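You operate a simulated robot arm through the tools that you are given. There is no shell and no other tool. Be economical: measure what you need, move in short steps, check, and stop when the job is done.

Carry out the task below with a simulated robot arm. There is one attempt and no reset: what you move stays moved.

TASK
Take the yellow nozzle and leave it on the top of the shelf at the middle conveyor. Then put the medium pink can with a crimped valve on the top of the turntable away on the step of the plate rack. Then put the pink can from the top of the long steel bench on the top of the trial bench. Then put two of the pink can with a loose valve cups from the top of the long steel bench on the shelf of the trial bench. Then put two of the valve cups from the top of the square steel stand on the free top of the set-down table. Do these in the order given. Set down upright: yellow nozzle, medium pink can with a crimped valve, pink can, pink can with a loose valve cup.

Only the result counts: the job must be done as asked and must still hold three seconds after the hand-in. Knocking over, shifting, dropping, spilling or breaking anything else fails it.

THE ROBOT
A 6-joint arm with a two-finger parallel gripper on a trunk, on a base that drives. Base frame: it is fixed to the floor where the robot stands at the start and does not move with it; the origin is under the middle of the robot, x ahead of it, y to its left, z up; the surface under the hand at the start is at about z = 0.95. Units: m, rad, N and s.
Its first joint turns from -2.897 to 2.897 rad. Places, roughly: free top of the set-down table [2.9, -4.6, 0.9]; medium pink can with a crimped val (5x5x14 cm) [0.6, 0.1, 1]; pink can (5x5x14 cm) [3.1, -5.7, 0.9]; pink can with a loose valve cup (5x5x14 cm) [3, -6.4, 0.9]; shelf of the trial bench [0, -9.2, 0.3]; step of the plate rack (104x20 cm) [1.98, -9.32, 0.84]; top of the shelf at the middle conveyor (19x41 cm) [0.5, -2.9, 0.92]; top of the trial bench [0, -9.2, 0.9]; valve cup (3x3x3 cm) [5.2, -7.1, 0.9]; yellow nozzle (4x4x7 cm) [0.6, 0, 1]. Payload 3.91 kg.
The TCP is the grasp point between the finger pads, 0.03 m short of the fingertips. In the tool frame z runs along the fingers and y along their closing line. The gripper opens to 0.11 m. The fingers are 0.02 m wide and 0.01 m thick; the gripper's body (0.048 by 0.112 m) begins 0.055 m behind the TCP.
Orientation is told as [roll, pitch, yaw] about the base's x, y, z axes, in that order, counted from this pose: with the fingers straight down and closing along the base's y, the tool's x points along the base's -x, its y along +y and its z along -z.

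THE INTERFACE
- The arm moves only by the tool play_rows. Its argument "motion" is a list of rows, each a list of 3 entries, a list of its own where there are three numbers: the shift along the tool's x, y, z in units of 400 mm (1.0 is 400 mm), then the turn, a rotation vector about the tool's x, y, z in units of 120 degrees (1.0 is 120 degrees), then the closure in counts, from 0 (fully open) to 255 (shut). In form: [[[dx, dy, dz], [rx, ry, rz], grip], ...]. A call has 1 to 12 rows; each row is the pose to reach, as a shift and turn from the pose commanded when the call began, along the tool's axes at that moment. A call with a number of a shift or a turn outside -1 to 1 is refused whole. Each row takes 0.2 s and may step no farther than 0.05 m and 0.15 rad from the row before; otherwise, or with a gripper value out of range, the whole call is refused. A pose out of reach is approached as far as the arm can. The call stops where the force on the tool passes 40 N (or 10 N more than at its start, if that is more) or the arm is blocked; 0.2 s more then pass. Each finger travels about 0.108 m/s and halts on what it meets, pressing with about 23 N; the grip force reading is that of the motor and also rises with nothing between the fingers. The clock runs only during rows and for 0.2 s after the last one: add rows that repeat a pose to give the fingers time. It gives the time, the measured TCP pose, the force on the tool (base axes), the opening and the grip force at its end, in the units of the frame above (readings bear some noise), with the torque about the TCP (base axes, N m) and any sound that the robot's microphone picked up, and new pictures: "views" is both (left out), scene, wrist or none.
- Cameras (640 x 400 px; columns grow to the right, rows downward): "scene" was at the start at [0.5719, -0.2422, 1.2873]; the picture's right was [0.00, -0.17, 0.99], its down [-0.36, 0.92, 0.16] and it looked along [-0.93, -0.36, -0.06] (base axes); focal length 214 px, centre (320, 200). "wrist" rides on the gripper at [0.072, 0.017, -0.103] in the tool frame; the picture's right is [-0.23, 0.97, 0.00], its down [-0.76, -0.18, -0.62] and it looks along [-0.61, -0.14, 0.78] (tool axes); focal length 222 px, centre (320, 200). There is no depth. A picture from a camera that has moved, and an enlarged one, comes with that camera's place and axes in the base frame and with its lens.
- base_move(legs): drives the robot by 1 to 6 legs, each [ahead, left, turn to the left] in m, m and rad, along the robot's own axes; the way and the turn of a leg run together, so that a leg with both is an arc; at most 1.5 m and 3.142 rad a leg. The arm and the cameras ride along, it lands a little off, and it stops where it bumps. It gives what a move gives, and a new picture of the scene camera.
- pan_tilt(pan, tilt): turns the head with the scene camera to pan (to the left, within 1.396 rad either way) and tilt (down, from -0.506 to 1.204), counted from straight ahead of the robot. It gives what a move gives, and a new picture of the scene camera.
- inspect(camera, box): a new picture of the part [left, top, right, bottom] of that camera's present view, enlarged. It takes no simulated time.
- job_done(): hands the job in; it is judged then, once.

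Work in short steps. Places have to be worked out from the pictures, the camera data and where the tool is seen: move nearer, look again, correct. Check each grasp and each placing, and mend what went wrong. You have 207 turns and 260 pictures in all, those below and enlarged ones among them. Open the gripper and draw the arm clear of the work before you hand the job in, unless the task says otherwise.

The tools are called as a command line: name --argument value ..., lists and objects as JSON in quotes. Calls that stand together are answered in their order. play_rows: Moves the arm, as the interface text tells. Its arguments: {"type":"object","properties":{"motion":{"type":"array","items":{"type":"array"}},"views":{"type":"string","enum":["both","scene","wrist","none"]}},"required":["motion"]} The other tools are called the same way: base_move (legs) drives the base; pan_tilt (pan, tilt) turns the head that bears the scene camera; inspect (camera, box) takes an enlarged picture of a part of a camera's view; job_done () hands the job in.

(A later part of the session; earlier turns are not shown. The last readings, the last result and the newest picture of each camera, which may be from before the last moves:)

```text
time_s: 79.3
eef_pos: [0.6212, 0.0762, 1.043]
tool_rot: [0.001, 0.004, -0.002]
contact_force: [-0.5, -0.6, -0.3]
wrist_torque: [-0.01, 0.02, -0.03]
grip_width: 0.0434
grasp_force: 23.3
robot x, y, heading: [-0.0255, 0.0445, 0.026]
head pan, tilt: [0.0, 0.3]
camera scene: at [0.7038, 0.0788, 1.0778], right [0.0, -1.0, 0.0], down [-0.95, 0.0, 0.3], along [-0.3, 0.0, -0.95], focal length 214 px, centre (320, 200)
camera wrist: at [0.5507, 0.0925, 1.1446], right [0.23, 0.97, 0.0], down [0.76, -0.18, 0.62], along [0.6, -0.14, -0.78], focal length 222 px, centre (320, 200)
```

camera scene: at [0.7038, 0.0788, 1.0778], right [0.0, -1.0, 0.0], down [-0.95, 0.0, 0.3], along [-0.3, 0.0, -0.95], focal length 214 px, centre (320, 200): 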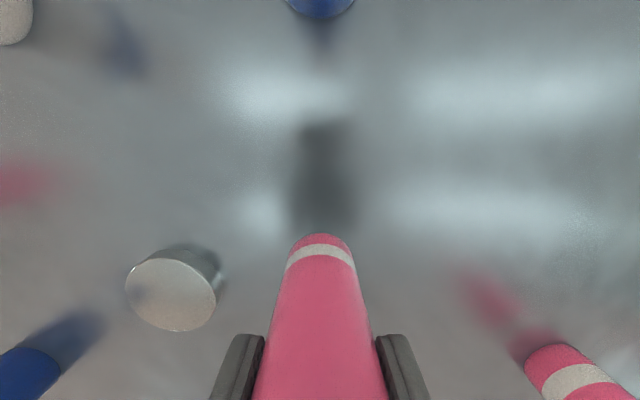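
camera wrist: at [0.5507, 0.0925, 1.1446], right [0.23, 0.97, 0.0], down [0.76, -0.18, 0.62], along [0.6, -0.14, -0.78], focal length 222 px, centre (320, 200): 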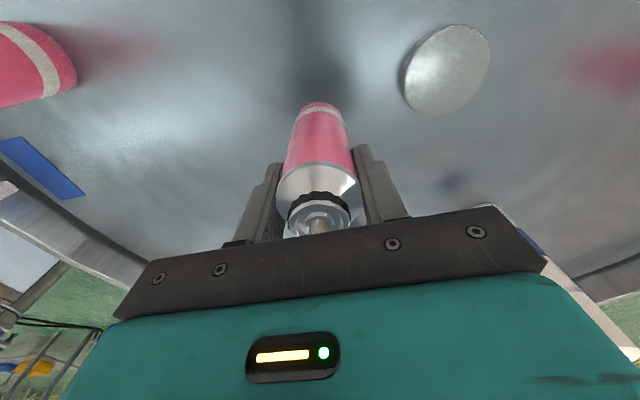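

Gripped at 0.043 m on the cylindrical body. Lifting.

play_rows --motion '[[[0, 0, -0.04], [0, 0, 0], 255], [[0, 0, -0.14], [0, 0, 0], 255], [[0, 0, -0.26], [0, 0, 0], 255], [[0, 0, -0.38], [0, 0, 0], 255], [[0, 0, -0.42], [0, 0, 0], 255], [[0, 0, -0.42], [0, 0, 0], 255]]' --views "both"

```text
time_s: 80.8
eef_pos: [0.6217, 0.0747, 1.2103]
tool_rot: [0.0, 0.003, -0.001]
contact_force: [-0.3, -0.4, -1.6]
wrist_torque: [-0.03, 0.02, -0.04]
grip_width: 0.0434
grasp_force: 22.9
robot x, y, heading: [-0.03, 0.0439, 0.021]
head pan, tilt: [0.0, 0.3]
camera scene: at [0.7051, 0.0775, 1.2463], right [0.0, -1.0, 0.0], down [-0.95, 0.0, 0.3], along [-0.3, 0.0, -0.95], focal length 214 px, centre (320, 200)
camera wrist: at [0.552, 0.0912, 1.3131], right [0.23, 0.97, 0.0], down [0.76, -0.18, 0.62], along [0.6, -0.14, -0.78], focal length 222 px, centre (320, 200)
```

scene: 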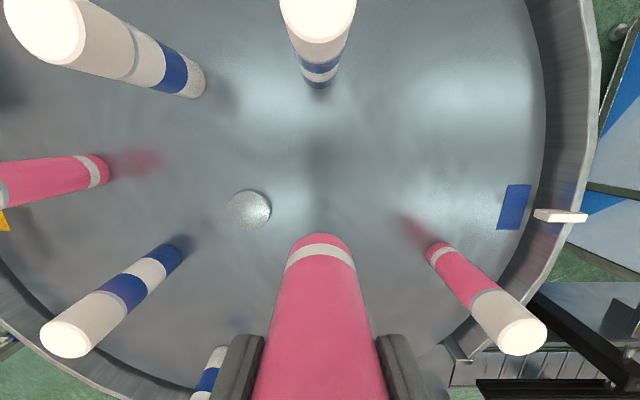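
wrist: 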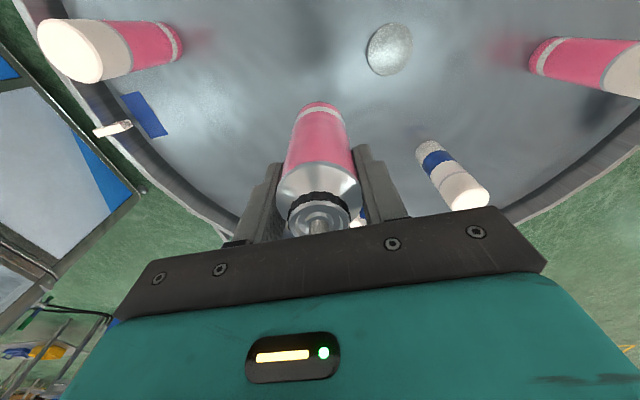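

Now I back off 1.1 m and head down the aisle toward -y, looking in the driving direction.

base_move --legs '[[-1.1, 0, -0.022], [0, -1.5, 0], [0, -1.5, 0]]'

pan_tilt --pan -1.3 --tilt 0.2

```text
time_s: 100.5
eef_pos: [-0.4656, -2.9507, 1.2107]
tool_rot: [0.001, 0.003, -0.019]
contact_force: [-0.1, -1.0, -0.6]
wrist_torque: [0.04, -0.01, -0.02]
grip_width: 0.0437
grasp_force: 23.1
robot x, y, heading: [-1.1169, -2.9688, 0.004]
head pan, tilt: [0.0, 0.3]
camera scene: at [-0.3837, -2.9505, 1.2462], right [-0.02, -1.0, 0.0], down [-0.95, 0.02, 0.3], along [-0.3, 0.01, -0.95], focal length 214 px, centre (320, 200)
```

scene: 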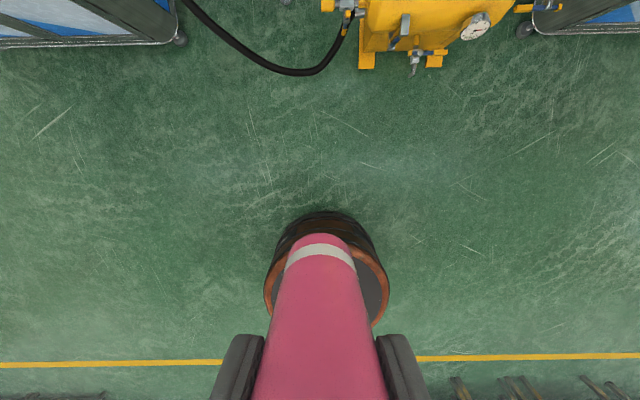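

```text
time_s: 102.0
eef_pos: [-0.4663, -2.9501, 1.2111]
tool_rot: [-0.001, 0.004, -0.019]
contact_force: [-0.5, 0.9, -1.1]
wrist_torque: [0.03, 0.02, -0.01]
grip_width: 0.0432
grasp_force: 23.0
robot x, y, heading: [-1.1199, -2.968, 0.003]
head pan, tilt: [-1.3, 0.201]
camera scene: at [-0.376, -3.0404, 1.3145], right [0.0, -0.27, 0.96], down [-0.98, 0.21, 0.06], along [-0.22, -0.94, -0.26], focal length 214 px, centre (320, 200)
```

scene: 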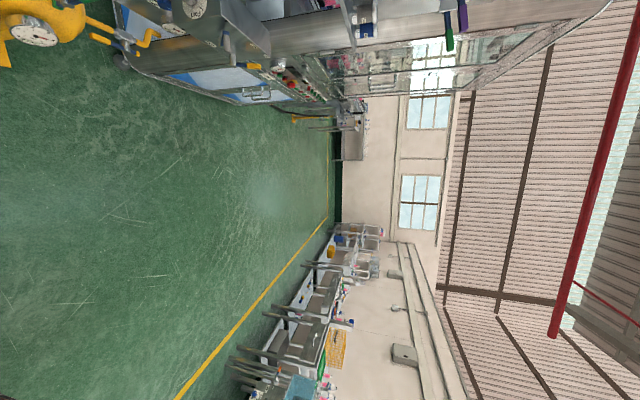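

The aisle is clear to the far bench. I continue 4 m.

base_move --legs '[[0, -1.5, 0], [0, -1.5, 0], [0, -1.0, 0]]'

```text
time_s: 121.0
eef_pos: [-0.2972, -6.8684, 1.2105]
tool_rot: [0.001, 0.003, 0.028]
contact_force: [0.1, -1.0, -0.2]
wrist_torque: [-0.03, 0.01, -0.02]
grip_width: 0.0436
grasp_force: 23.3
robot x, y, heading: [-0.9515, -6.9186, 0.049]
head pan, tilt: [-1.3, 0.201]
camera scene: at [-0.2031, -6.9545, 1.3146], right [0.01, -0.27, 0.96], down [-0.98, 0.17, 0.06], along [-0.17, -0.95, -0.26], focal length 214 px, centre (320, 200)
```

scene: 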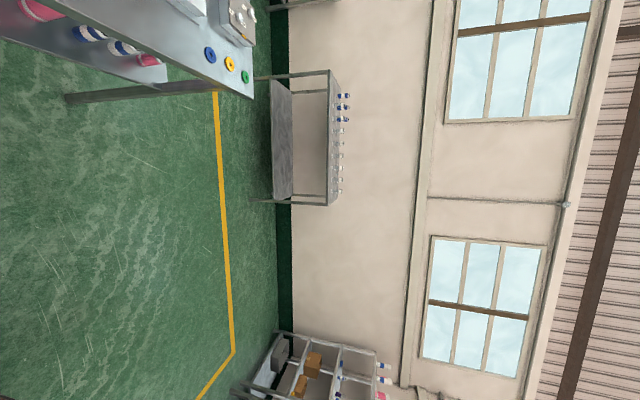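

I see the trial bench at the end wall around x=0. I turn right to face the end wall.

base_move --legs '[[-0.1, 0, -1.62], [0.9, 0, 0]]'

pan_tilt --pan 1.15 --tilt -0.3

```text
time_s: 129.7
eef_pos: [-0.9763, -8.4157, 1.2105]
tool_rot: [0.0, 0.003, -1.575]
contact_force: [-0.5, 0.5, -0.2]
wrist_torque: [0.01, 0.0, -0.01]
grip_width: 0.0438
grasp_force: 23.1
robot x, y, heading: [-1.0025, -7.7577, -1.555]
head pan, tilt: [-1.3, 0.201]
camera scene: at [-1.067, -8.5048, 1.3146], right [-0.27, 0.0, 0.96], down [0.2, 0.98, 0.06], along [-0.94, 0.2, -0.26], focal length 214 px, centre (320, 200)
```

scene: 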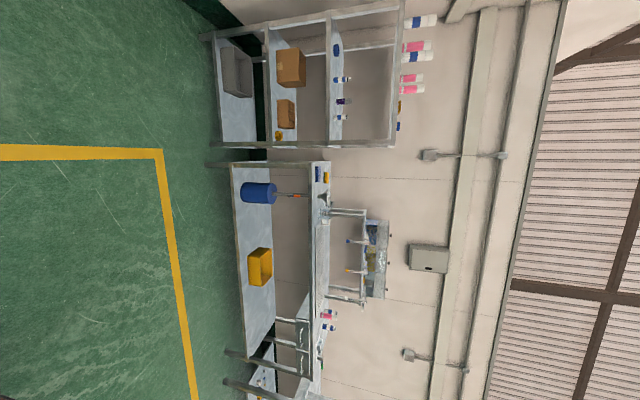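

```text
time_s: 132.0
eef_pos: [-0.9761, -8.4151, 1.2093]
tool_rot: [-0.002, 0.003, -1.574]
contact_force: [0.7, -0.1, -1.0]
wrist_torque: [-0.02, -0.01, -0.01]
grip_width: 0.0436
grasp_force: 22.5
robot x, y, heading: [-1.0024, -7.759, -1.552]
head pan, tilt: [1.15, -0.3]
camera scene: at [-0.9057, -8.5493, 1.3072], right [-0.41, 0.0, -0.91], down [0.27, 0.95, -0.12], along [0.87, -0.3, -0.39], focal length 214 px, centre (320, 200)
```

scene: 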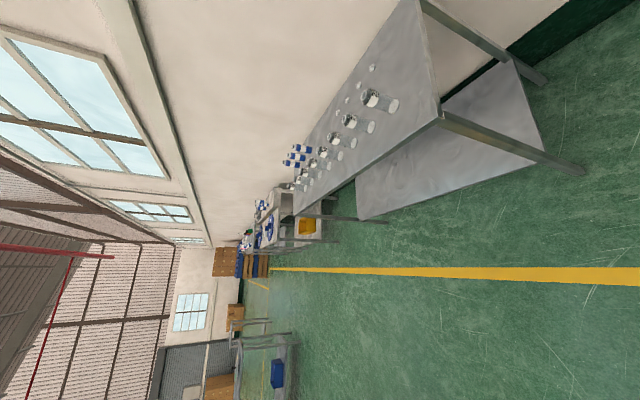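

The trial bench spans x≈-0.65…0.65 with its front at y≈-8.87. I pull the arm in a little, move to y≈-8.2 and strafe left toward the plate rack.

play_rows --motion '[[[0.1, 0, 0], [0, 0, 0], 255], [[0.2, 0, 0], [0, 0, 0], 255], [[0.3, 0, 0], [0, 0, 0], 255], [[0.375, 0, 0], [0, 0, 0], 255]]' --views "none"

base_move --legs '[[0.45, 0, -0.018], [0, 1.4, 0]]'

```text
time_s: 133.0
eef_pos: [-0.9785, -8.2653, 1.2104]
tool_rot: [0.001, 0.004, -1.574]
contact_force: [-0.2, 0.0, -0.5]
wrist_torque: [0.03, 0.0, 0.02]
grip_width: 0.0437
grasp_force: 23.1
robot x, y, heading: [-1.006, -7.7598, -1.554]
head pan, tilt: [1.15, -0.3]
```

```text
time_s: 142.3
eef_pos: [0.4113, -8.734, 1.2113]
tool_rot: [0.0, 0.001, -1.618]
contact_force: [0.1, 0.3, -0.1]
wrist_torque: [-0.03, -0.02, 0.02]
grip_width: 0.0432
grasp_force: 23.2
robot x, y, heading: [0.407, -8.2269, -1.592]
head pan, tilt: [1.15, -0.3]
camera scene: at [0.4776, -8.8711, 1.3073], right [-0.41, 0.02, -0.91], down [0.31, 0.94, -0.12], along [0.86, -0.33, -0.39], focal length 214 px, centre (320, 200)
```

scene: 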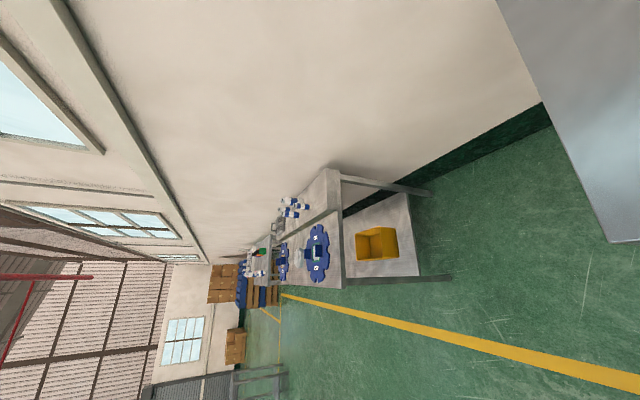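

The plate rack is ahead: a front surface with blue plates and a raised rear step. I zoom in.

inspect --camera "scene" --box '[220, 150, 460, 300]'

base_move --legs '[[0, 0.75, 0.02]]'

```text
2.67 times, centred on (340, 225) of scene
camera zoom: at [0.4776, -8.8711, 1.3073], right [-0.41, 0.02, -0.91], down [0.31, 0.94, -0.12], along [0.86, -0.33, -0.39], focal length 572 px, centre (267, 133)
```

zoom: 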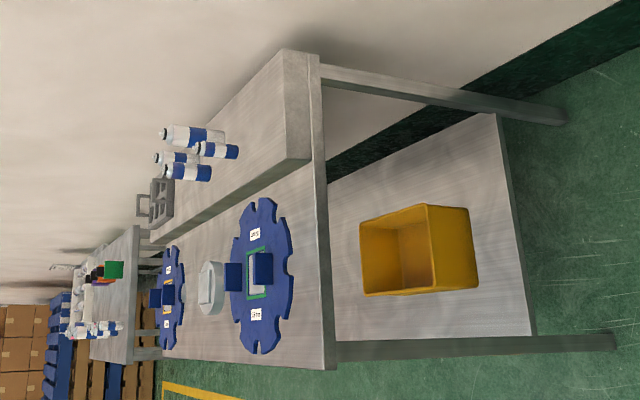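

```text
time_s: 146.3
eef_pos: [1.1733, -8.7377, 1.2099]
tool_rot: [0.002, 0.004, -1.587]
contact_force: [0.0, -0.4, 0.2]
wrist_torque: [0.0, 0.02, 0.01]
grip_width: 0.0436
grasp_force: 23.0
robot x, y, heading: [1.1514, -8.2348, -1.559]
head pan, tilt: [1.15, -0.3]
camera scene: at [1.2423, -8.8738, 1.3073], right [-0.41, 0.01, -0.91], down [0.28, 0.95, -0.12], along [0.87, -0.31, -0.39], focal length 214 px, centre (320, 200)
```

scene: 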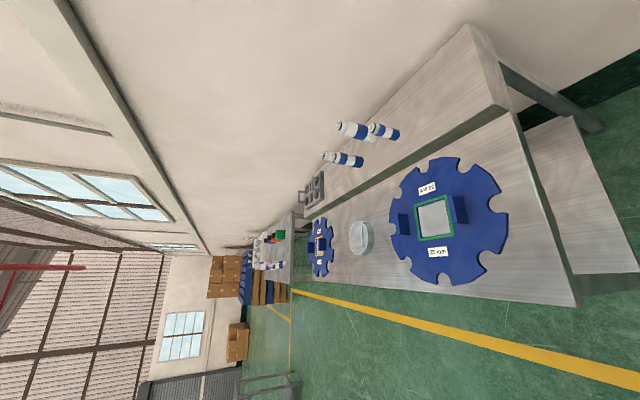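

The step is free at its near (left in room, x≈1.46–1.6) end. I strafe so the robot faces that spot and approach a little.

base_move --legs '[[0, 0.36, -0.012], [0.15, 0, 0]]'

pan_tilt --pan 0 --tilt -0.5

```text
time_s: 149.7
eef_pos: [1.5361, -8.8889, 1.2115]
tool_rot: [0.001, 0.003, -1.591]
contact_force: [0.8, -0.2, -1.2]
wrist_torque: [-0.01, -0.02, 0.02]
grip_width: 0.0433
grasp_force: 23.2
robot x, y, heading: [1.5205, -8.3872, -1.57]
head pan, tilt: [1.15, -0.3]
camera scene: at [1.6036, -9.0256, 1.3073], right [-0.41, 0.01, -0.91], down [0.29, 0.95, -0.12], along [0.87, -0.31, -0.39], focal length 214 px, centre (320, 200)
```

scene: 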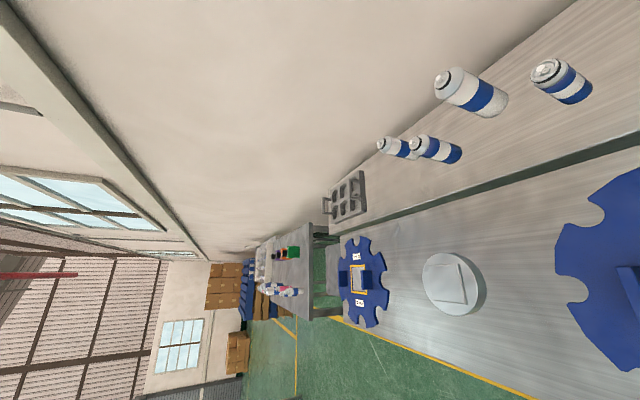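

```text
time_s: 151.0
eef_pos: [1.5357, -8.8905, 1.2102]
tool_rot: [0.0, 0.003, -1.593]
contact_force: [0.7, -0.3, -0.3]
wrist_torque: [0.01, 0.01, -0.05]
grip_width: 0.0436
grasp_force: 23.5
robot x, y, heading: [1.5172, -8.3863, -1.566]
head pan, tilt: [0.0, -0.499]
camera scene: at [1.5316, -9.0385, 1.2723], right [-1.0, 0.02, 0.0], down [0.02, 0.88, -0.48], along [-0.01, -0.48, -0.88], focal length 214 px, centre (320, 200)
```

scene: 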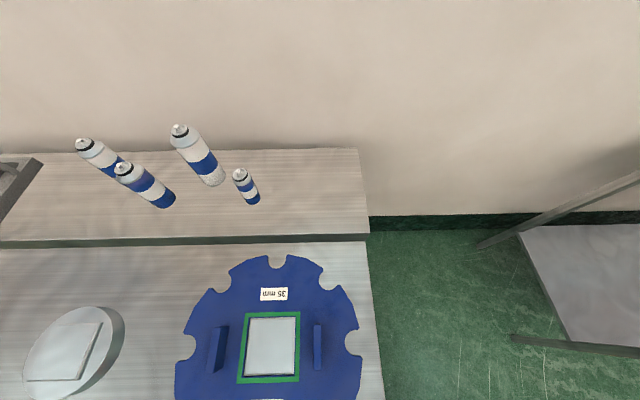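

Target spot on the step: about (1.545, -9.32). I advance and lower part-way.

play_rows --motion '[[[-0.1, 0.02, 0.05], [0, 0, 0], 255], [[-0.2, 0.049, 0.1], [0, 0, 0], 255], [[-0.3, 0.049, 0.15], [0, 0, 0], 255], [[-0.4, 0.049, 0.2], [0, 0, 0], 255], [[-0.5, 0.049, 0.25], [0, 0, 0], 255], [[-0.6, 0.049, 0.3], [0, 0, 0], 255], [[-0.7, 0.049, 0.35], [0, 0, 0], 255], [[-0.75, 0.049, 0.4], [0, 0, 0], 255], [[-0.75, 0.049, 0.4], [0, 0, 0], 255]]' --views "both"

```text
time_s: 153.0
eef_pos: [1.548, -9.19, 1.0485]
tool_rot: [0.0, 0.003, -1.594]
contact_force: [-0.2, 0.1, -0.9]
wrist_torque: [0.01, -0.01, 0.02]
grip_width: 0.0434
grasp_force: 22.8
robot x, y, heading: [1.5185, -8.3886, -1.567]
head pan, tilt: [0.0, -0.499]
camera scene: at [1.5441, -9.3382, 1.1095], right [-1.0, 0.02, 0.0], down [0.02, 0.88, -0.48], along [-0.01, -0.48, -0.88], focal length 214 px, centre (320, 200)
camera wrist: at [1.5673, -9.1196, 1.1501], right [0.97, -0.25, 0.0], down [-0.19, -0.76, 0.62], along [-0.16, -0.6, -0.78], focal length 222 px, centre (320, 200)
```

scene: 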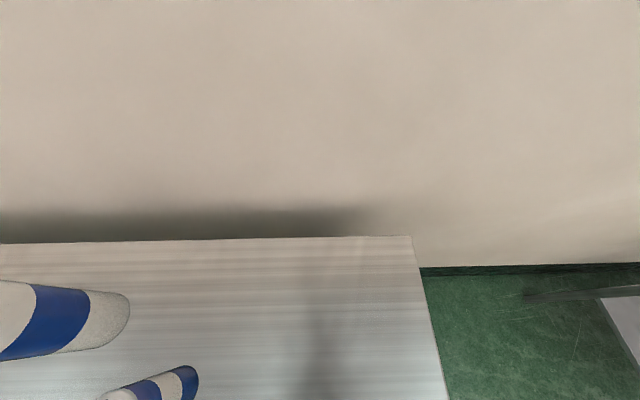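
wrist: 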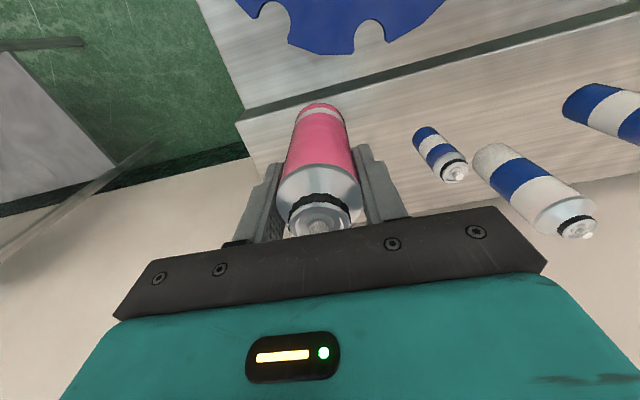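

The step spans y≈-9.2…-9.43 here. I advance to y≈-9.305 and lower close to the surface.

play_rows --motion '[[[-0.1, 0, 0.03], [0, 0, 0], 255], [[-0.2, 0, 0.06], [0, 0, 0], 255], [[-0.29, 0, 0.12], [0, 0, 0], 255], [[-0.29, 0, 0.2], [0, 0, 0], 255], [[-0.29, 0, 0.26], [0, 0, 0], 255], [[-0.29, 0, 0.26], [0, 0, 0], 255]]' --views "both"

```text
time_s: 154.4
eef_pos: [1.5448, -9.3052, 0.9454]
tool_rot: [-0.001, 0.004, -1.594]
contact_force: [0.9, -0.3, -1.0]
wrist_torque: [0.03, -0.02, -0.02]
grip_width: 0.0436
grasp_force: 22.8
robot x, y, heading: [1.5139, -8.3845, -1.569]
head pan, tilt: [0.0, -0.499]
camera scene: at [1.5414, -9.4545, 1.0072], right [-1.0, 0.02, 0.0], down [0.02, 0.88, -0.48], along [-0.01, -0.48, -0.88], focal length 214 px, centre (320, 200)
camera wrist: at [1.5647, -9.236, 1.0478], right [0.97, -0.25, 0.0], down [-0.19, -0.76, 0.62], along [-0.16, -0.6, -0.78], focal length 222 px, centre (320, 200)
```

scene: 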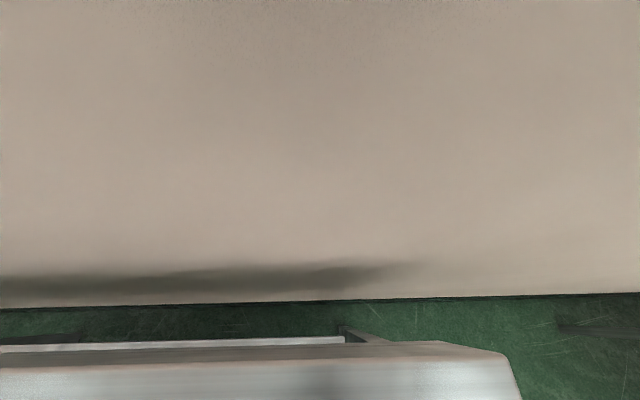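
wrist: 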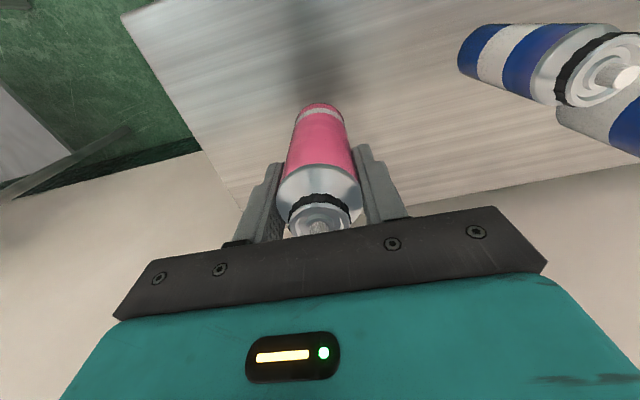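

I lower in small steps until contact.

play_rows --motion '[[[0, 0, 0.01], [0, 0, 0], 255], [[0, 0, 0.02], [0, 0, 0], 255]]' --views "none"

play_rows --motion '[[[0, 0, 0.005], [0, 0, 0], 255], [[0, 0, 0.01], [0, 0, 0], 255]]' --views "none"

play_rows --motion '[[[0, 0, 0.004], [0, 0, 0], 255], [[0, 0, 0.007], [0, 0, 0], 255]]' --views "none"

```text
time_s: 155.0
eef_pos: [1.5447, -9.3055, 0.9373]
tool_rot: [0.001, 0.003, -1.594]
contact_force: [0.0, 0.6, -1.3]
wrist_torque: [-0.02, -0.01, 0.0]
grip_width: 0.0433
grasp_force: 23.4
robot x, y, heading: [1.5127, -8.3866, -1.572]
head pan, tilt: [0.0, -0.499]
```

```text
time_s: 155.6
eef_pos: [1.5456, -9.306, 0.9329]
tool_rot: [-0.001, 0.001, -1.592]
contact_force: [-0.2, 0.4, 0.1]
wrist_torque: [-0.01, 0.05, -0.02]
grip_width: 0.0437
grasp_force: 22.9
robot x, y, heading: [1.5194, -8.3851, -1.571]
head pan, tilt: [0.0, -0.499]
```

```text
time_s: 156.2
eef_pos: [1.5467, -9.3059, 0.9325]
tool_rot: [0.002, 0.001, -1.594]
contact_force: [-0.2, -1.5, 9.3]
wrist_torque: [-0.05, 0.02, 0.01]
grip_width: 0.0436
grasp_force: 22.7
robot x, y, heading: [1.5192, -8.3826, -1.567]
head pan, tilt: [0.0, -0.499]
```

Contact (9 N). I release and rise straight up past the can's top.

play_rows --motion '[[[0, 0, -0.002], [0, 0, 0], 200], [[0, 0, -0.002], [0, 0, 0], 80], [[0, 0, -0.002], [0, 0, 0], 60], [[0, 0, -0.002], [0, 0, 0], 60], [[0, 0, -0.1], [0, 0, 0], 60], [[0.05, 0, -0.2], [0, 0, 0], 60], [[0.12, 0, -0.3], [0, 0, 0], 60], [[0.22, 0, -0.36], [0, 0, 0], 60], [[0.32, 0, -0.4], [0, 0, 0], 60], [[0.42, 0, -0.45], [0, 0, 0], 60]]' --views "wrist"

```text
time_s: 158.4
eef_pos: [1.5505, -9.1399, 1.1083]
tool_rot: [-0.001, 0.005, -1.595]
contact_force: [-1.0, -0.6, -0.7]
wrist_torque: [0.07, 0.01, -0.03]
grip_width: 0.0843
grasp_force: 0.1
robot x, y, heading: [1.5171, -8.3855, -1.569]
head pan, tilt: [0.0, -0.499]
camera wrist: at [1.5702, -9.0697, 1.2109], right [0.97, -0.25, 0.0], down [-0.19, -0.76, 0.62], along [-0.16, -0.6, -0.79], focal length 222 px, centre (320, 200)
```

wrist: 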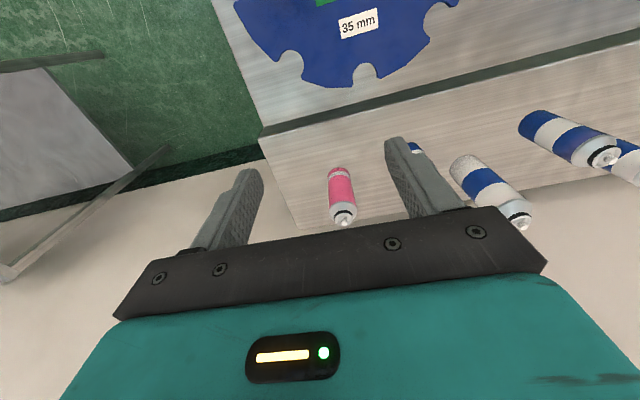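

The can stands upright on the step. I retract, back off and turn left to face +x.

play_rows --motion '[[[0.1, 0, -0.06], [0, 0, 0], 60], [[0.2, 0, -0.12], [0, 0, 0], 60], [[0.3, 0, -0.18], [0, 0, 0], 60], [[0.4, 0, -0.22], [0, 0, 0], 60], [[0.52, 0, -0.22], [0, 0, 0], 60], [[0.63, 0, -0.22], [0, 0, 0], 60]]' --views "none"

base_move --legs '[[-0.15, 0, 0], [0, 0, 1.57]]'

play_rows --motion '[[[0, 0, 0], [0, -0.07, 0], 60], [[0, 0, 0], [0, -0.14, 0], 60], [[0, 0, 0], [0, -0.21, 0], 60], [[0, 0, 0], [0, -0.28, 0], 60], [[0, 0, 0], [0, -0.35, 0], 60], [[0, 0, 0], [0, -0.4, 0], 60]]' --views "scene"

pan_tilt --pan 0.9 --tilt -0.5

```text
time_s: 159.8
eef_pos: [1.5525, -8.8879, 1.1968]
tool_rot: [-0.001, 0.003, -1.594]
contact_force: [-0.5, -0.9, -0.8]
wrist_torque: [0.14, 0.02, -0.03]
grip_width: 0.0843
grasp_force: 0.0
robot x, y, heading: [1.5145, -8.3845, -1.569]
head pan, tilt: [0.0, -0.499]
```

```text
time_s: 165.1
eef_pos: [2.0176, -8.184, 1.199]
tool_rot: [0.001, 0.004, 0.003]
contact_force: [0.1, 0.6, -0.5]
wrist_torque: [0.03, -0.01, -0.01]
grip_width: 0.0841
grasp_force: 0.1
robot x, y, heading: [1.5137, -8.2333, 0.023]
head pan, tilt: [0.0, -0.499]
camera scene: at [2.168, -8.181, 1.2597], right [0.0, -1.0, 0.0], down [-0.88, 0.0, -0.48], along [0.48, 0.0, -0.88], focal length 214 px, centre (320, 200)
```

scene: 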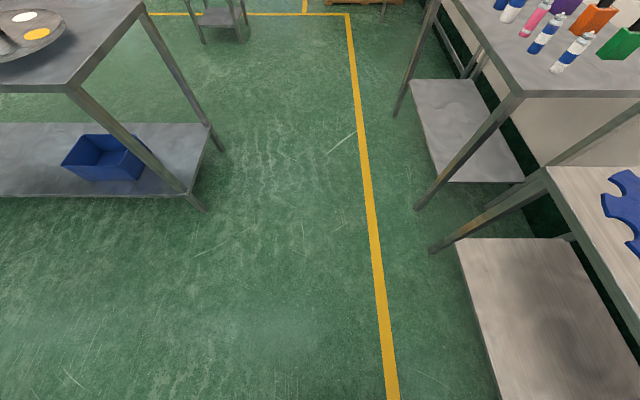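

```text
time_s: 166.5
eef_pos: [2.018, -8.1843, 1.1966]
tool_rot: [0.002, -0.838, 0.003]
contact_force: [0.8, 0.3, 0.2]
wrist_torque: [-0.02, 0.0, -0.02]
grip_width: 0.0843
grasp_force: 0.1
robot x, y, heading: [1.5143, -8.2312, 0.024]
head pan, tilt: [0.0, -0.499]
camera scene: at [2.0717, -8.1816, 1.3505], right [0.0, -1.0, 0.0], down [-0.23, 0.0, -0.97], along [0.97, 0.0, -0.23], focal length 214 px, centre (320, 200)
```

scene: 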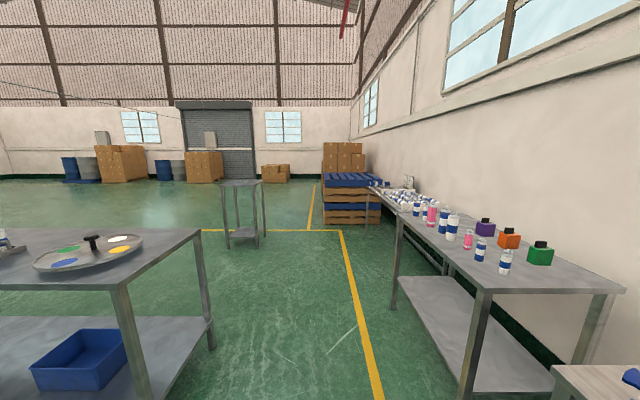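

```text
time_s: 167.7
eef_pos: [2.0166, -8.1844, 1.1986]
tool_rot: [-0.001, -0.835, 0.005]
contact_force: [0.2, -0.6, 0.0]
wrist_torque: [0.03, -0.02, -0.01]
grip_width: 0.084
grasp_force: 0.0
robot x, y, heading: [1.518, -8.2322, 0.026]
head pan, tilt: [0.901, -0.499]
camera scene: at [2.053, -8.1293, 1.3674], right [0.58, -0.62, -0.53], down [-0.37, 0.37, -0.85], along [0.72, 0.69, -0.01], focal length 214 px, centre (320, 200)
```

scene: 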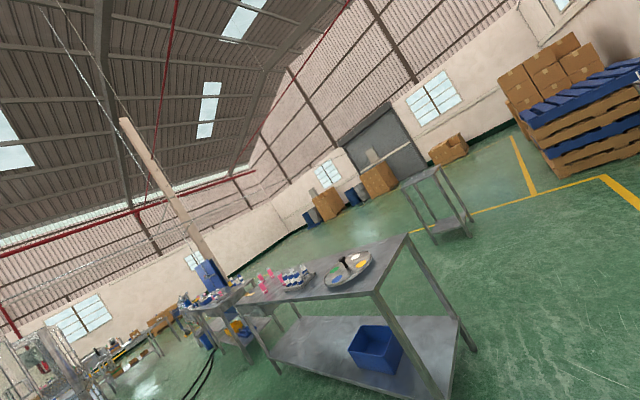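

The long bench's near end is at y≈-7.55, x≈2.69–3.15. I turn left to look up along the -x side of that bench.

base_move --legs '[[0.3, 0, 0], [0, 0, 1.545]]'

pan_tilt --pan 0 --tilt -0.4

```text
time_s: 173.5
eef_pos: [1.7859, -7.7206, 1.1976]
tool_rot: [0.0, -0.836, 1.545]
contact_force: [-0.4, 0.3, 0.5]
wrist_torque: [-0.03, 0.01, 0.03]
grip_width: 0.0842
grasp_force: 0.1
robot x, y, heading: [1.8219, -8.2226, 1.574]
head pan, tilt: [0.901, -0.499]
camera scene: at [1.7342, -7.6826, 1.3674], right [0.64, 0.57, -0.53], down [-0.38, -0.36, -0.85], along [-0.67, 0.74, -0.01], focal length 214 px, centre (320, 200)
```

scene: 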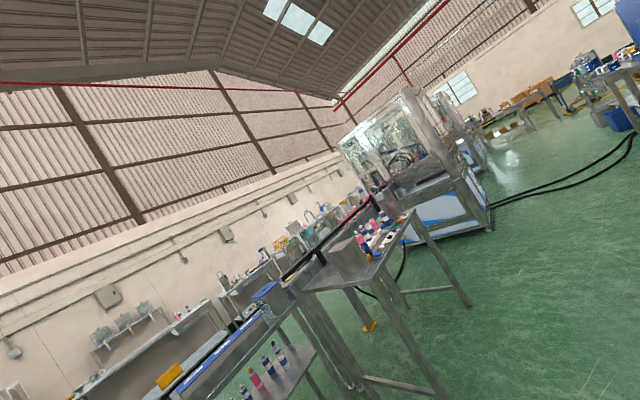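

```text
time_s: 174.7
eef_pos: [1.7853, -7.7212, 1.1974]
tool_rot: [0.0, -0.835, 1.547]
contact_force: [-0.7, -0.2, -0.3]
wrist_torque: [-0.01, 0.02, 0.01]
grip_width: 0.084
grasp_force: 0.0
robot x, y, heading: [1.818, -8.2235, 1.568]
head pan, tilt: [0.0, -0.4]
camera scene: at [1.7871, -7.6652, 1.3411], right [1.0, -0.02, 0.0], down [-0.01, -0.33, -0.94], along [0.02, 0.94, -0.33], focal length 214 px, centre (320, 200)
```

scene: 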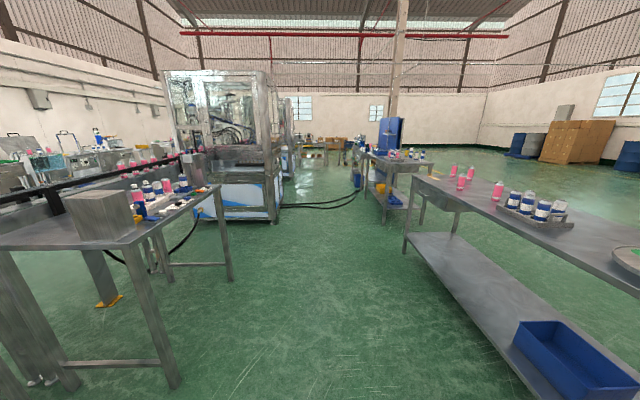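

Clear aisle between. I zoom on the cans on the long bench.

inspect --camera "scene" --box '[400, 150, 640, 300]'

inspect --camera "scene" --box '[340, 140, 520, 252]'

```text
2.67 times, centred on (520, 225) of scene
camera zoom: at [1.7871, -7.6652, 1.3411], right [1.0, -0.02, 0.0], down [-0.01, -0.33, -0.94], along [0.02, 0.94, -0.33], focal length 572 px, centre (-213, 133)
```

zoom: 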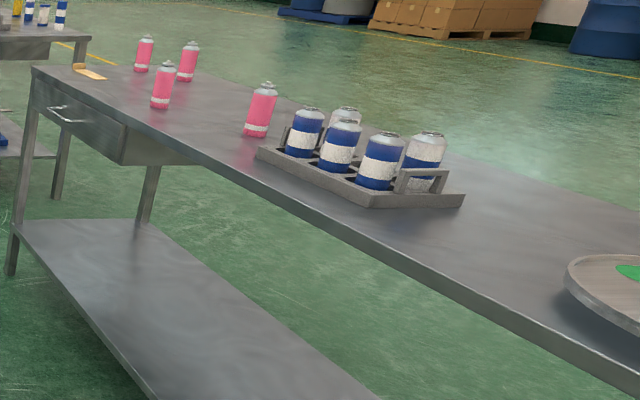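

```text
3.56 times, centred on (430, 196) of scene
camera zoom: at [1.7871, -7.6652, 1.3411], right [1.0, -0.02, 0.0], down [-0.01, -0.33, -0.94], along [0.02, 0.94, -0.33], focal length 763 px, centre (-71, 214)
```

zoom: 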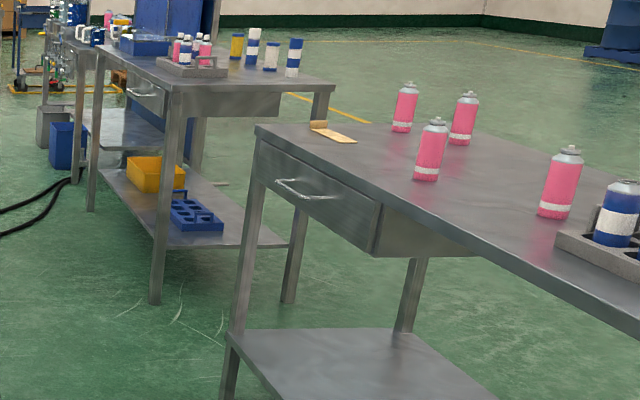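

I drive up alongside the bench and turn to face it.

base_move --legs '[[1.5, -0.15, 0], [0.45, 0, 0], [0, 0, -1.57]]'

pan_tilt --pan 0 --tilt -0.1

```text
refused: leg 1 is longer than a leg can be; nothing moved
```

```text
time_s: 175.5
eef_pos: [1.7857, -7.7218, 1.1983]
tool_rot: [0.002, -0.837, 1.546]
contact_force: [-0.2, -0.1, -0.3]
wrist_torque: [-0.01, -0.03, 0.01]
grip_width: 0.084
grasp_force: 0.1
robot x, y, heading: [1.8218, -8.2256, 1.567]
head pan, tilt: [0.0, -0.099]
camera scene: at [1.787, -7.6711, 1.3139], right [1.0, -0.03, 0.0], down [-0.01, -0.59, -0.81], along [0.02, 0.8, -0.59], focal length 214 px, centre (320, 200)
```

scene: 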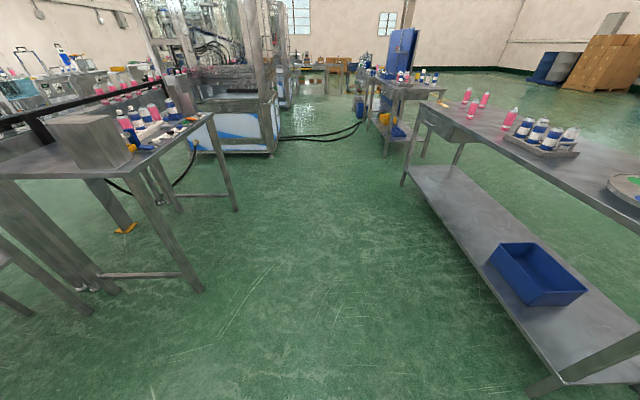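

The leg was too long; I shorten it.

base_move --legs '[[1.2, -0.1, 0], [0.75, -0.05, 0], [0, 0, -1.57]]'

```text
time_s: 189.1
eef_pos: [2.4648, -6.2372, 1.1988]
tool_rot: [-0.001, -0.836, -0.012]
contact_force: [0.3, 0.0, 0.0]
wrist_torque: [0.0, -0.01, -0.01]
grip_width: 0.0844
grasp_force: 0.0
robot x, y, heading: [1.9652, -6.2737, 0.007]
head pan, tilt: [0.0, -0.099]
camera scene: at [2.5129, -6.235, 1.3138], right [-0.01, -1.0, 0.0], down [-0.59, 0.01, -0.8], along [0.8, -0.01, -0.59], focal length 214 px, centre (320, 200)
```

scene: 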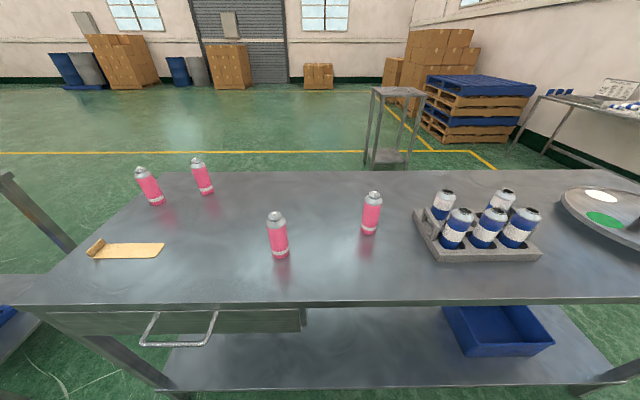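

inspect --camera "scene" --box '[120, 140, 240, 215]'

inspect --camera "scene" --box '[250, 170, 410, 270]'

```text
5.33 times, centred on (180, 178) of scene
camera zoom: at [2.5129, -6.235, 1.3138], right [-0.01, -1.0, 0.0], down [-0.59, 0.01, -0.8], along [0.8, -0.01, -0.59], focal length 1144 px, centre (1067, 320)
```

zoom: 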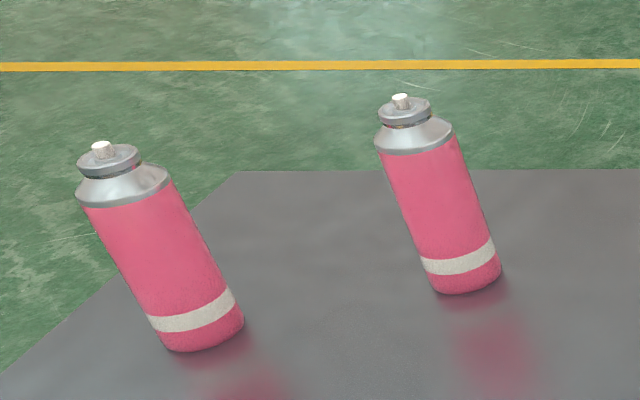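

```text
4.00 times, centred on (330, 220) of scene
camera zoom: at [2.5129, -6.235, 1.3138], right [-0.01, -1.0, 0.0], down [-0.59, 0.01, -0.8], along [0.8, -0.01, -0.59], focal length 858 px, centre (280, 120)
```

zoom: 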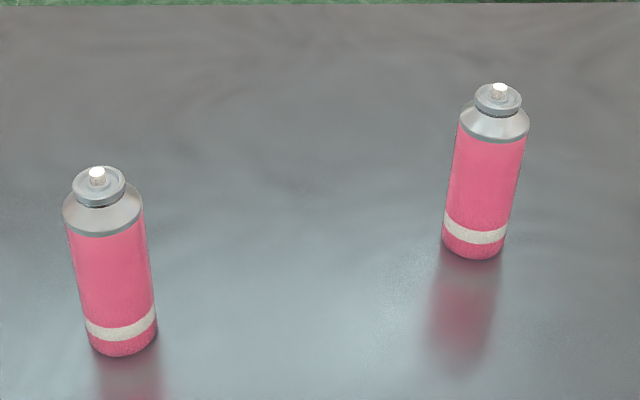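

Four pink cans: A≈(3.07,-5.71), B≈(3.14,-5.85), C≈(2.86,-6.15), D≈(2.94,-6.38). The hint puts the plain "pink can" at A; I move closer to compare their tops.

base_move --legs '[[0.22, 0.42, 0]]'

inspect --camera "scene" --box '[220, 130, 380, 230]'

```text
time_s: 191.9
eef_pos: [2.6826, -5.8235, 1.1982]
tool_rot: [-0.001, -0.834, -0.015]
contact_force: [-0.2, -0.4, 0.3]
wrist_torque: [0.01, 0.02, -0.03]
grip_width: 0.0843
grasp_force: 0.1
robot x, y, heading: [2.1776, -5.8636, 0.007]
head pan, tilt: [0.0, -0.099]
camera scene: at [2.7299, -5.823, 1.3139], right [-0.02, -1.0, 0.0], down [-0.59, 0.01, -0.8], along [0.8, -0.01, -0.59], focal length 214 px, centre (320, 200)
```

scene: 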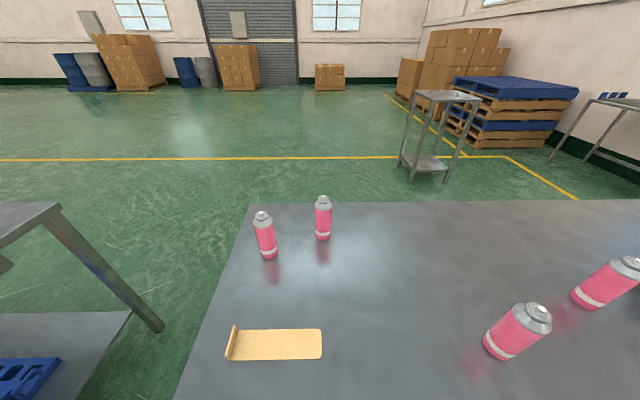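

```text
4.00 times, centred on (300, 180) of scene
camera zoom: at [2.7299, -5.823, 1.3139], right [-0.02, -1.0, 0.0], down [-0.59, 0.01, -0.8], along [0.8, -0.01, -0.59], focal length 858 px, centre (400, 280)
```

zoom: 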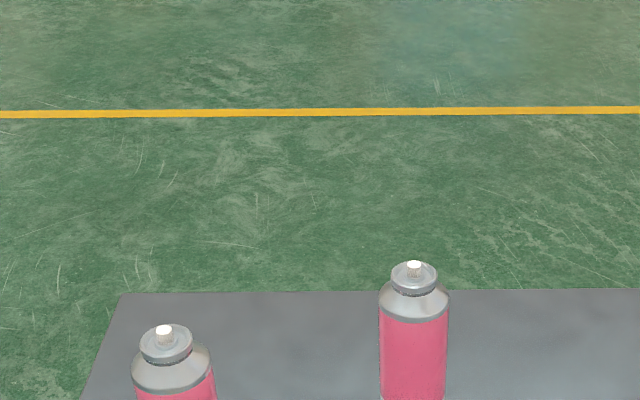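

inspect --camera "scene" --box '[245, 190, 345, 265]'

inspect --camera "scene" --box '[480, 240, 640, 365]'

```text
5.33 times, centred on (295, 228) of scene
camera zoom: at [2.7299, -5.823, 1.3139], right [-0.02, -1.0, 0.0], down [-0.59, 0.01, -0.8], along [0.8, -0.01, -0.59], focal length 1144 px, centre (453, 53)
```

zoom: 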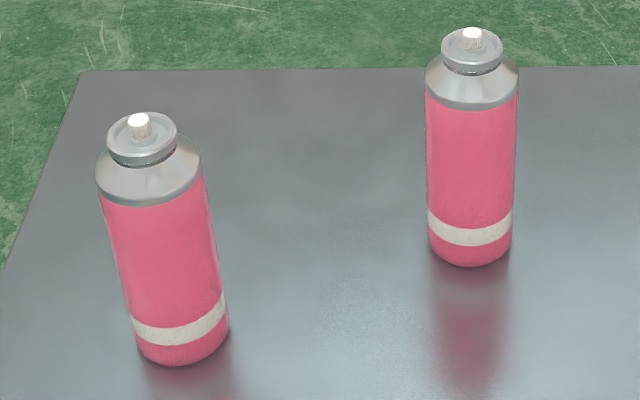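

```text
3.20 times, centred on (560, 302) of scene
camera zoom: at [2.7299, -5.823, 1.3139], right [-0.02, -1.0, 0.0], down [-0.59, 0.01, -0.8], along [0.8, -0.01, -0.59], focal length 686 px, centre (-448, -128)
```

zoom: 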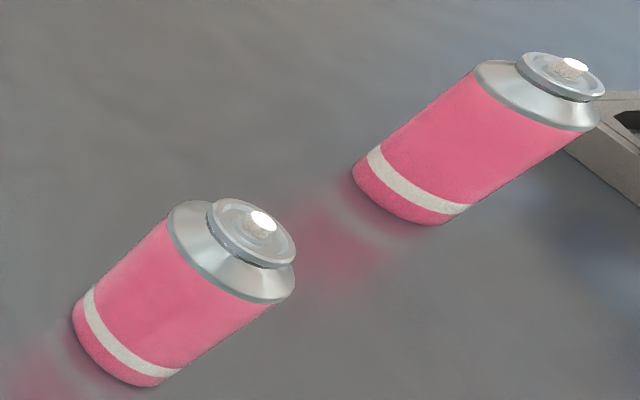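

All look alike from here. I lower the hand and view the cans' tops nearly side-on for comparison.

play_rows --motion '[[[0.09, 0, 0.084], [0, -0.03, 0], 60], [[0.18, 0, 0.168], [0, -0.06, 0], 60], [[0.27, 0, 0.25], [0, -0.09, 0], 60], [[0.33, 0, 0.3], [0, -0.12, 0], 60], [[0.37, 0, 0.335], [0, -0.14, 0], 60]]' --views "none"

pan_tilt --pan 0 --tilt -0.25

```text
time_s: 193.1
eef_pos: [2.6825, -5.823, 0.9991]
tool_rot: [0.0, -1.13, -0.015]
contact_force: [0.9, 0.4, -0.4]
wrist_torque: [-0.01, 0.01, 0.01]
grip_width: 0.084
grasp_force: 0.0
robot x, y, heading: [2.1787, -5.8601, 0.006]
head pan, tilt: [0.0, -0.099]
```

```text
time_s: 193.8
eef_pos: [2.6822, -5.823, 0.9991]
tool_rot: [0.0, -1.128, -0.016]
contact_force: [0.1, 0.0, 0.1]
wrist_torque: [-0.01, -0.02, -0.01]
grip_width: 0.0842
grasp_force: 0.0
robot x, y, heading: [2.1805, -5.8608, 0.004]
head pan, tilt: [0.0, -0.25]
camera scene: at [2.6945, -5.8213, 1.1378], right [-0.02, -1.0, 0.0], down [-0.19, 0.0, -0.98], along [0.98, -0.02, -0.19], focal length 214 px, centre (320, 200)
```

scene: 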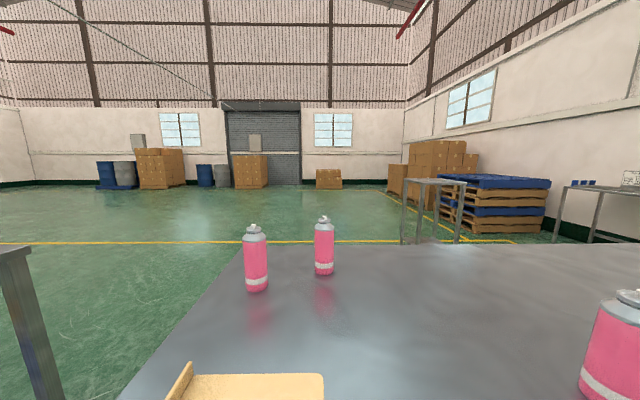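

inspect --camera "scene" --box '[230, 205, 350, 285]'

inspect --camera "scene" --box '[560, 280, 640, 335]'

```text
5.00 times, centred on (290, 245) of scene
camera zoom: at [2.6945, -5.8213, 1.1378], right [-0.02, -1.0, 0.0], down [-0.19, 0.0, -0.98], along [0.98, -0.02, -0.19], focal length 1072 px, centre (470, -25)
```

zoom: 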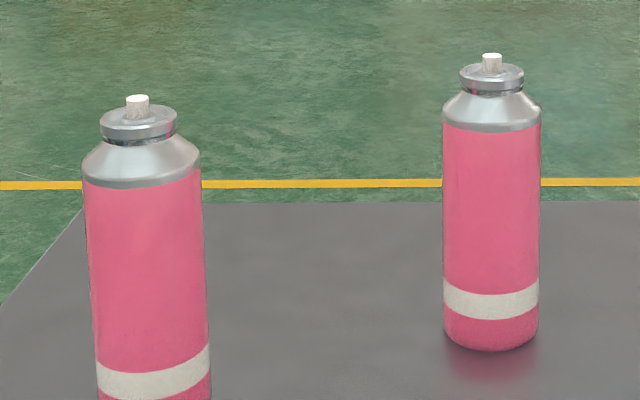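

```text
7.27 times, centred on (600, 308) of scene
camera zoom: at [2.6945, -5.8213, 1.1378], right [-0.02, -1.0, 0.0], down [-0.19, 0.0, -0.98], along [0.98, -0.02, -0.19], focal length 1560 px, centre (-1716, -582)
```

zoom: 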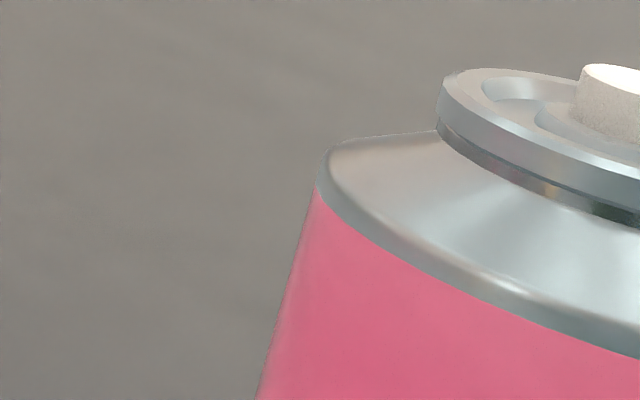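

inspect --camera "scene" --box '[238, 218, 278, 243]'

inspect --camera "scene" --box '[304, 210, 344, 235]'

pan_tilt --pan -0.9 --tilt -0.25

```text
16.00 times, centred on (258, 230) of scene
camera zoom: at [2.6945, -5.8213, 1.1378], right [-0.02, -1.0, 0.0], down [-0.19, 0.0, -0.98], along [0.98, -0.02, -0.19], focal length 3432 px, centre (1312, -288)
```

zoom: 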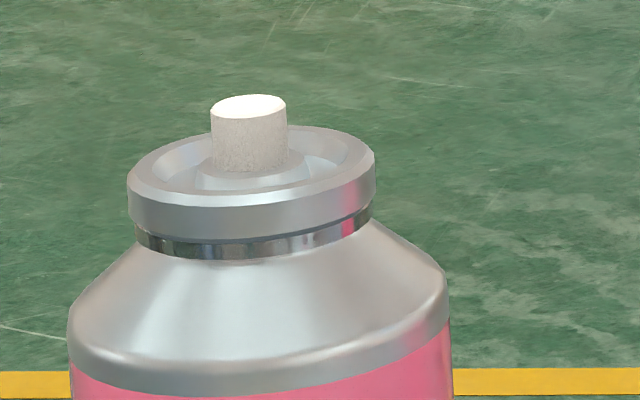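

```text
16.00 times, centred on (324, 222) of scene
camera zoom: at [2.6945, -5.8213, 1.1378], right [-0.02, -1.0, 0.0], down [-0.19, 0.0, -0.98], along [0.98, -0.02, -0.19], focal length 3432 px, centre (256, -160)
```

zoom: 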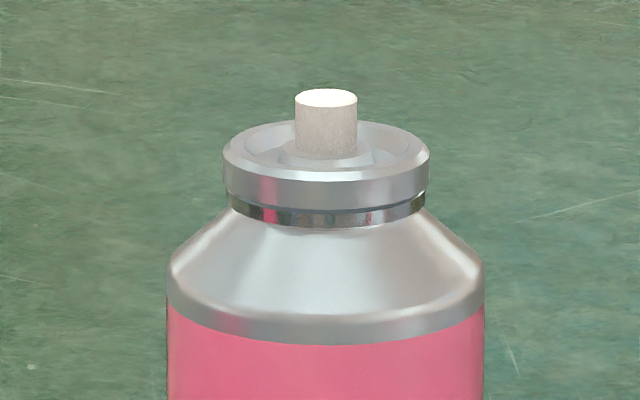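

```text
time_s: 195.0
eef_pos: [2.6827, -5.8232, 0.9991]
tool_rot: [-0.001, -1.129, -0.015]
contact_force: [-1.0, 0.8, -0.3]
wrist_torque: [-0.01, 0.01, 0.01]
grip_width: 0.0839
grasp_force: 0.1
robot x, y, heading: [2.1757, -5.8636, 0.007]
head pan, tilt: [-0.901, -0.25]
camera scene: at [2.6658, -5.8844, 1.1511], right [-0.72, -0.61, 0.34], down [-0.28, -0.19, -0.94], along [0.64, -0.77, -0.03], focal length 214 px, centre (320, 200)
```

scene: 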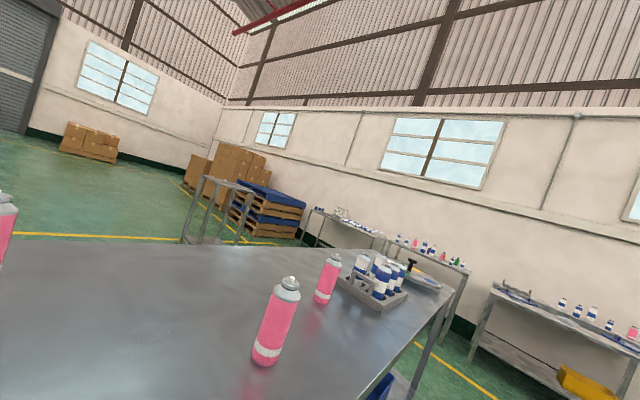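

inspect --camera "scene" --box '[264, 270, 312, 300]'

inspect --camera "scene" --box '[312, 248, 352, 273]'

```text
13.33 times, centred on (288, 285) of scene
camera zoom: at [2.6658, -5.8844, 1.1511], right [-0.72, -0.61, 0.34], down [-0.28, -0.19, -0.94], along [0.64, -0.77, -0.03], focal length 2860 px, centre (747, -933)
```

zoom: 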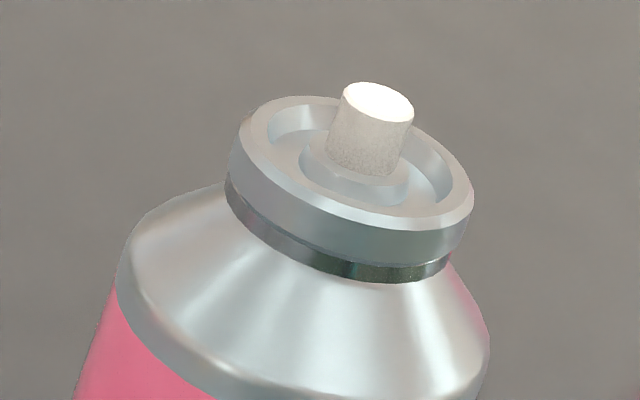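

```text
16.00 times, centred on (332, 260) of scene
camera zoom: at [2.6658, -5.8844, 1.1511], right [-0.72, -0.61, 0.34], down [-0.28, -0.19, -0.94], along [0.64, -0.77, -0.03], focal length 3432 px, centre (128, -768)
```

zoom: 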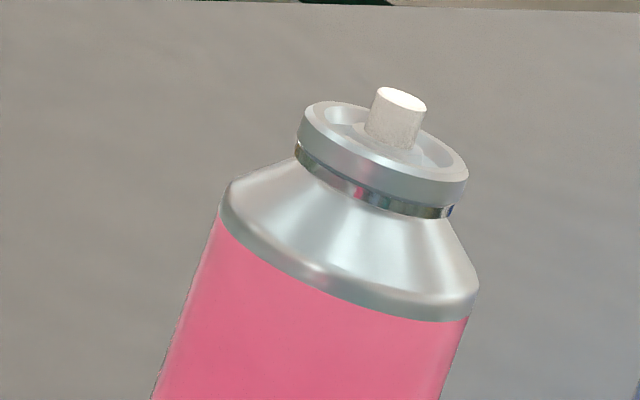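

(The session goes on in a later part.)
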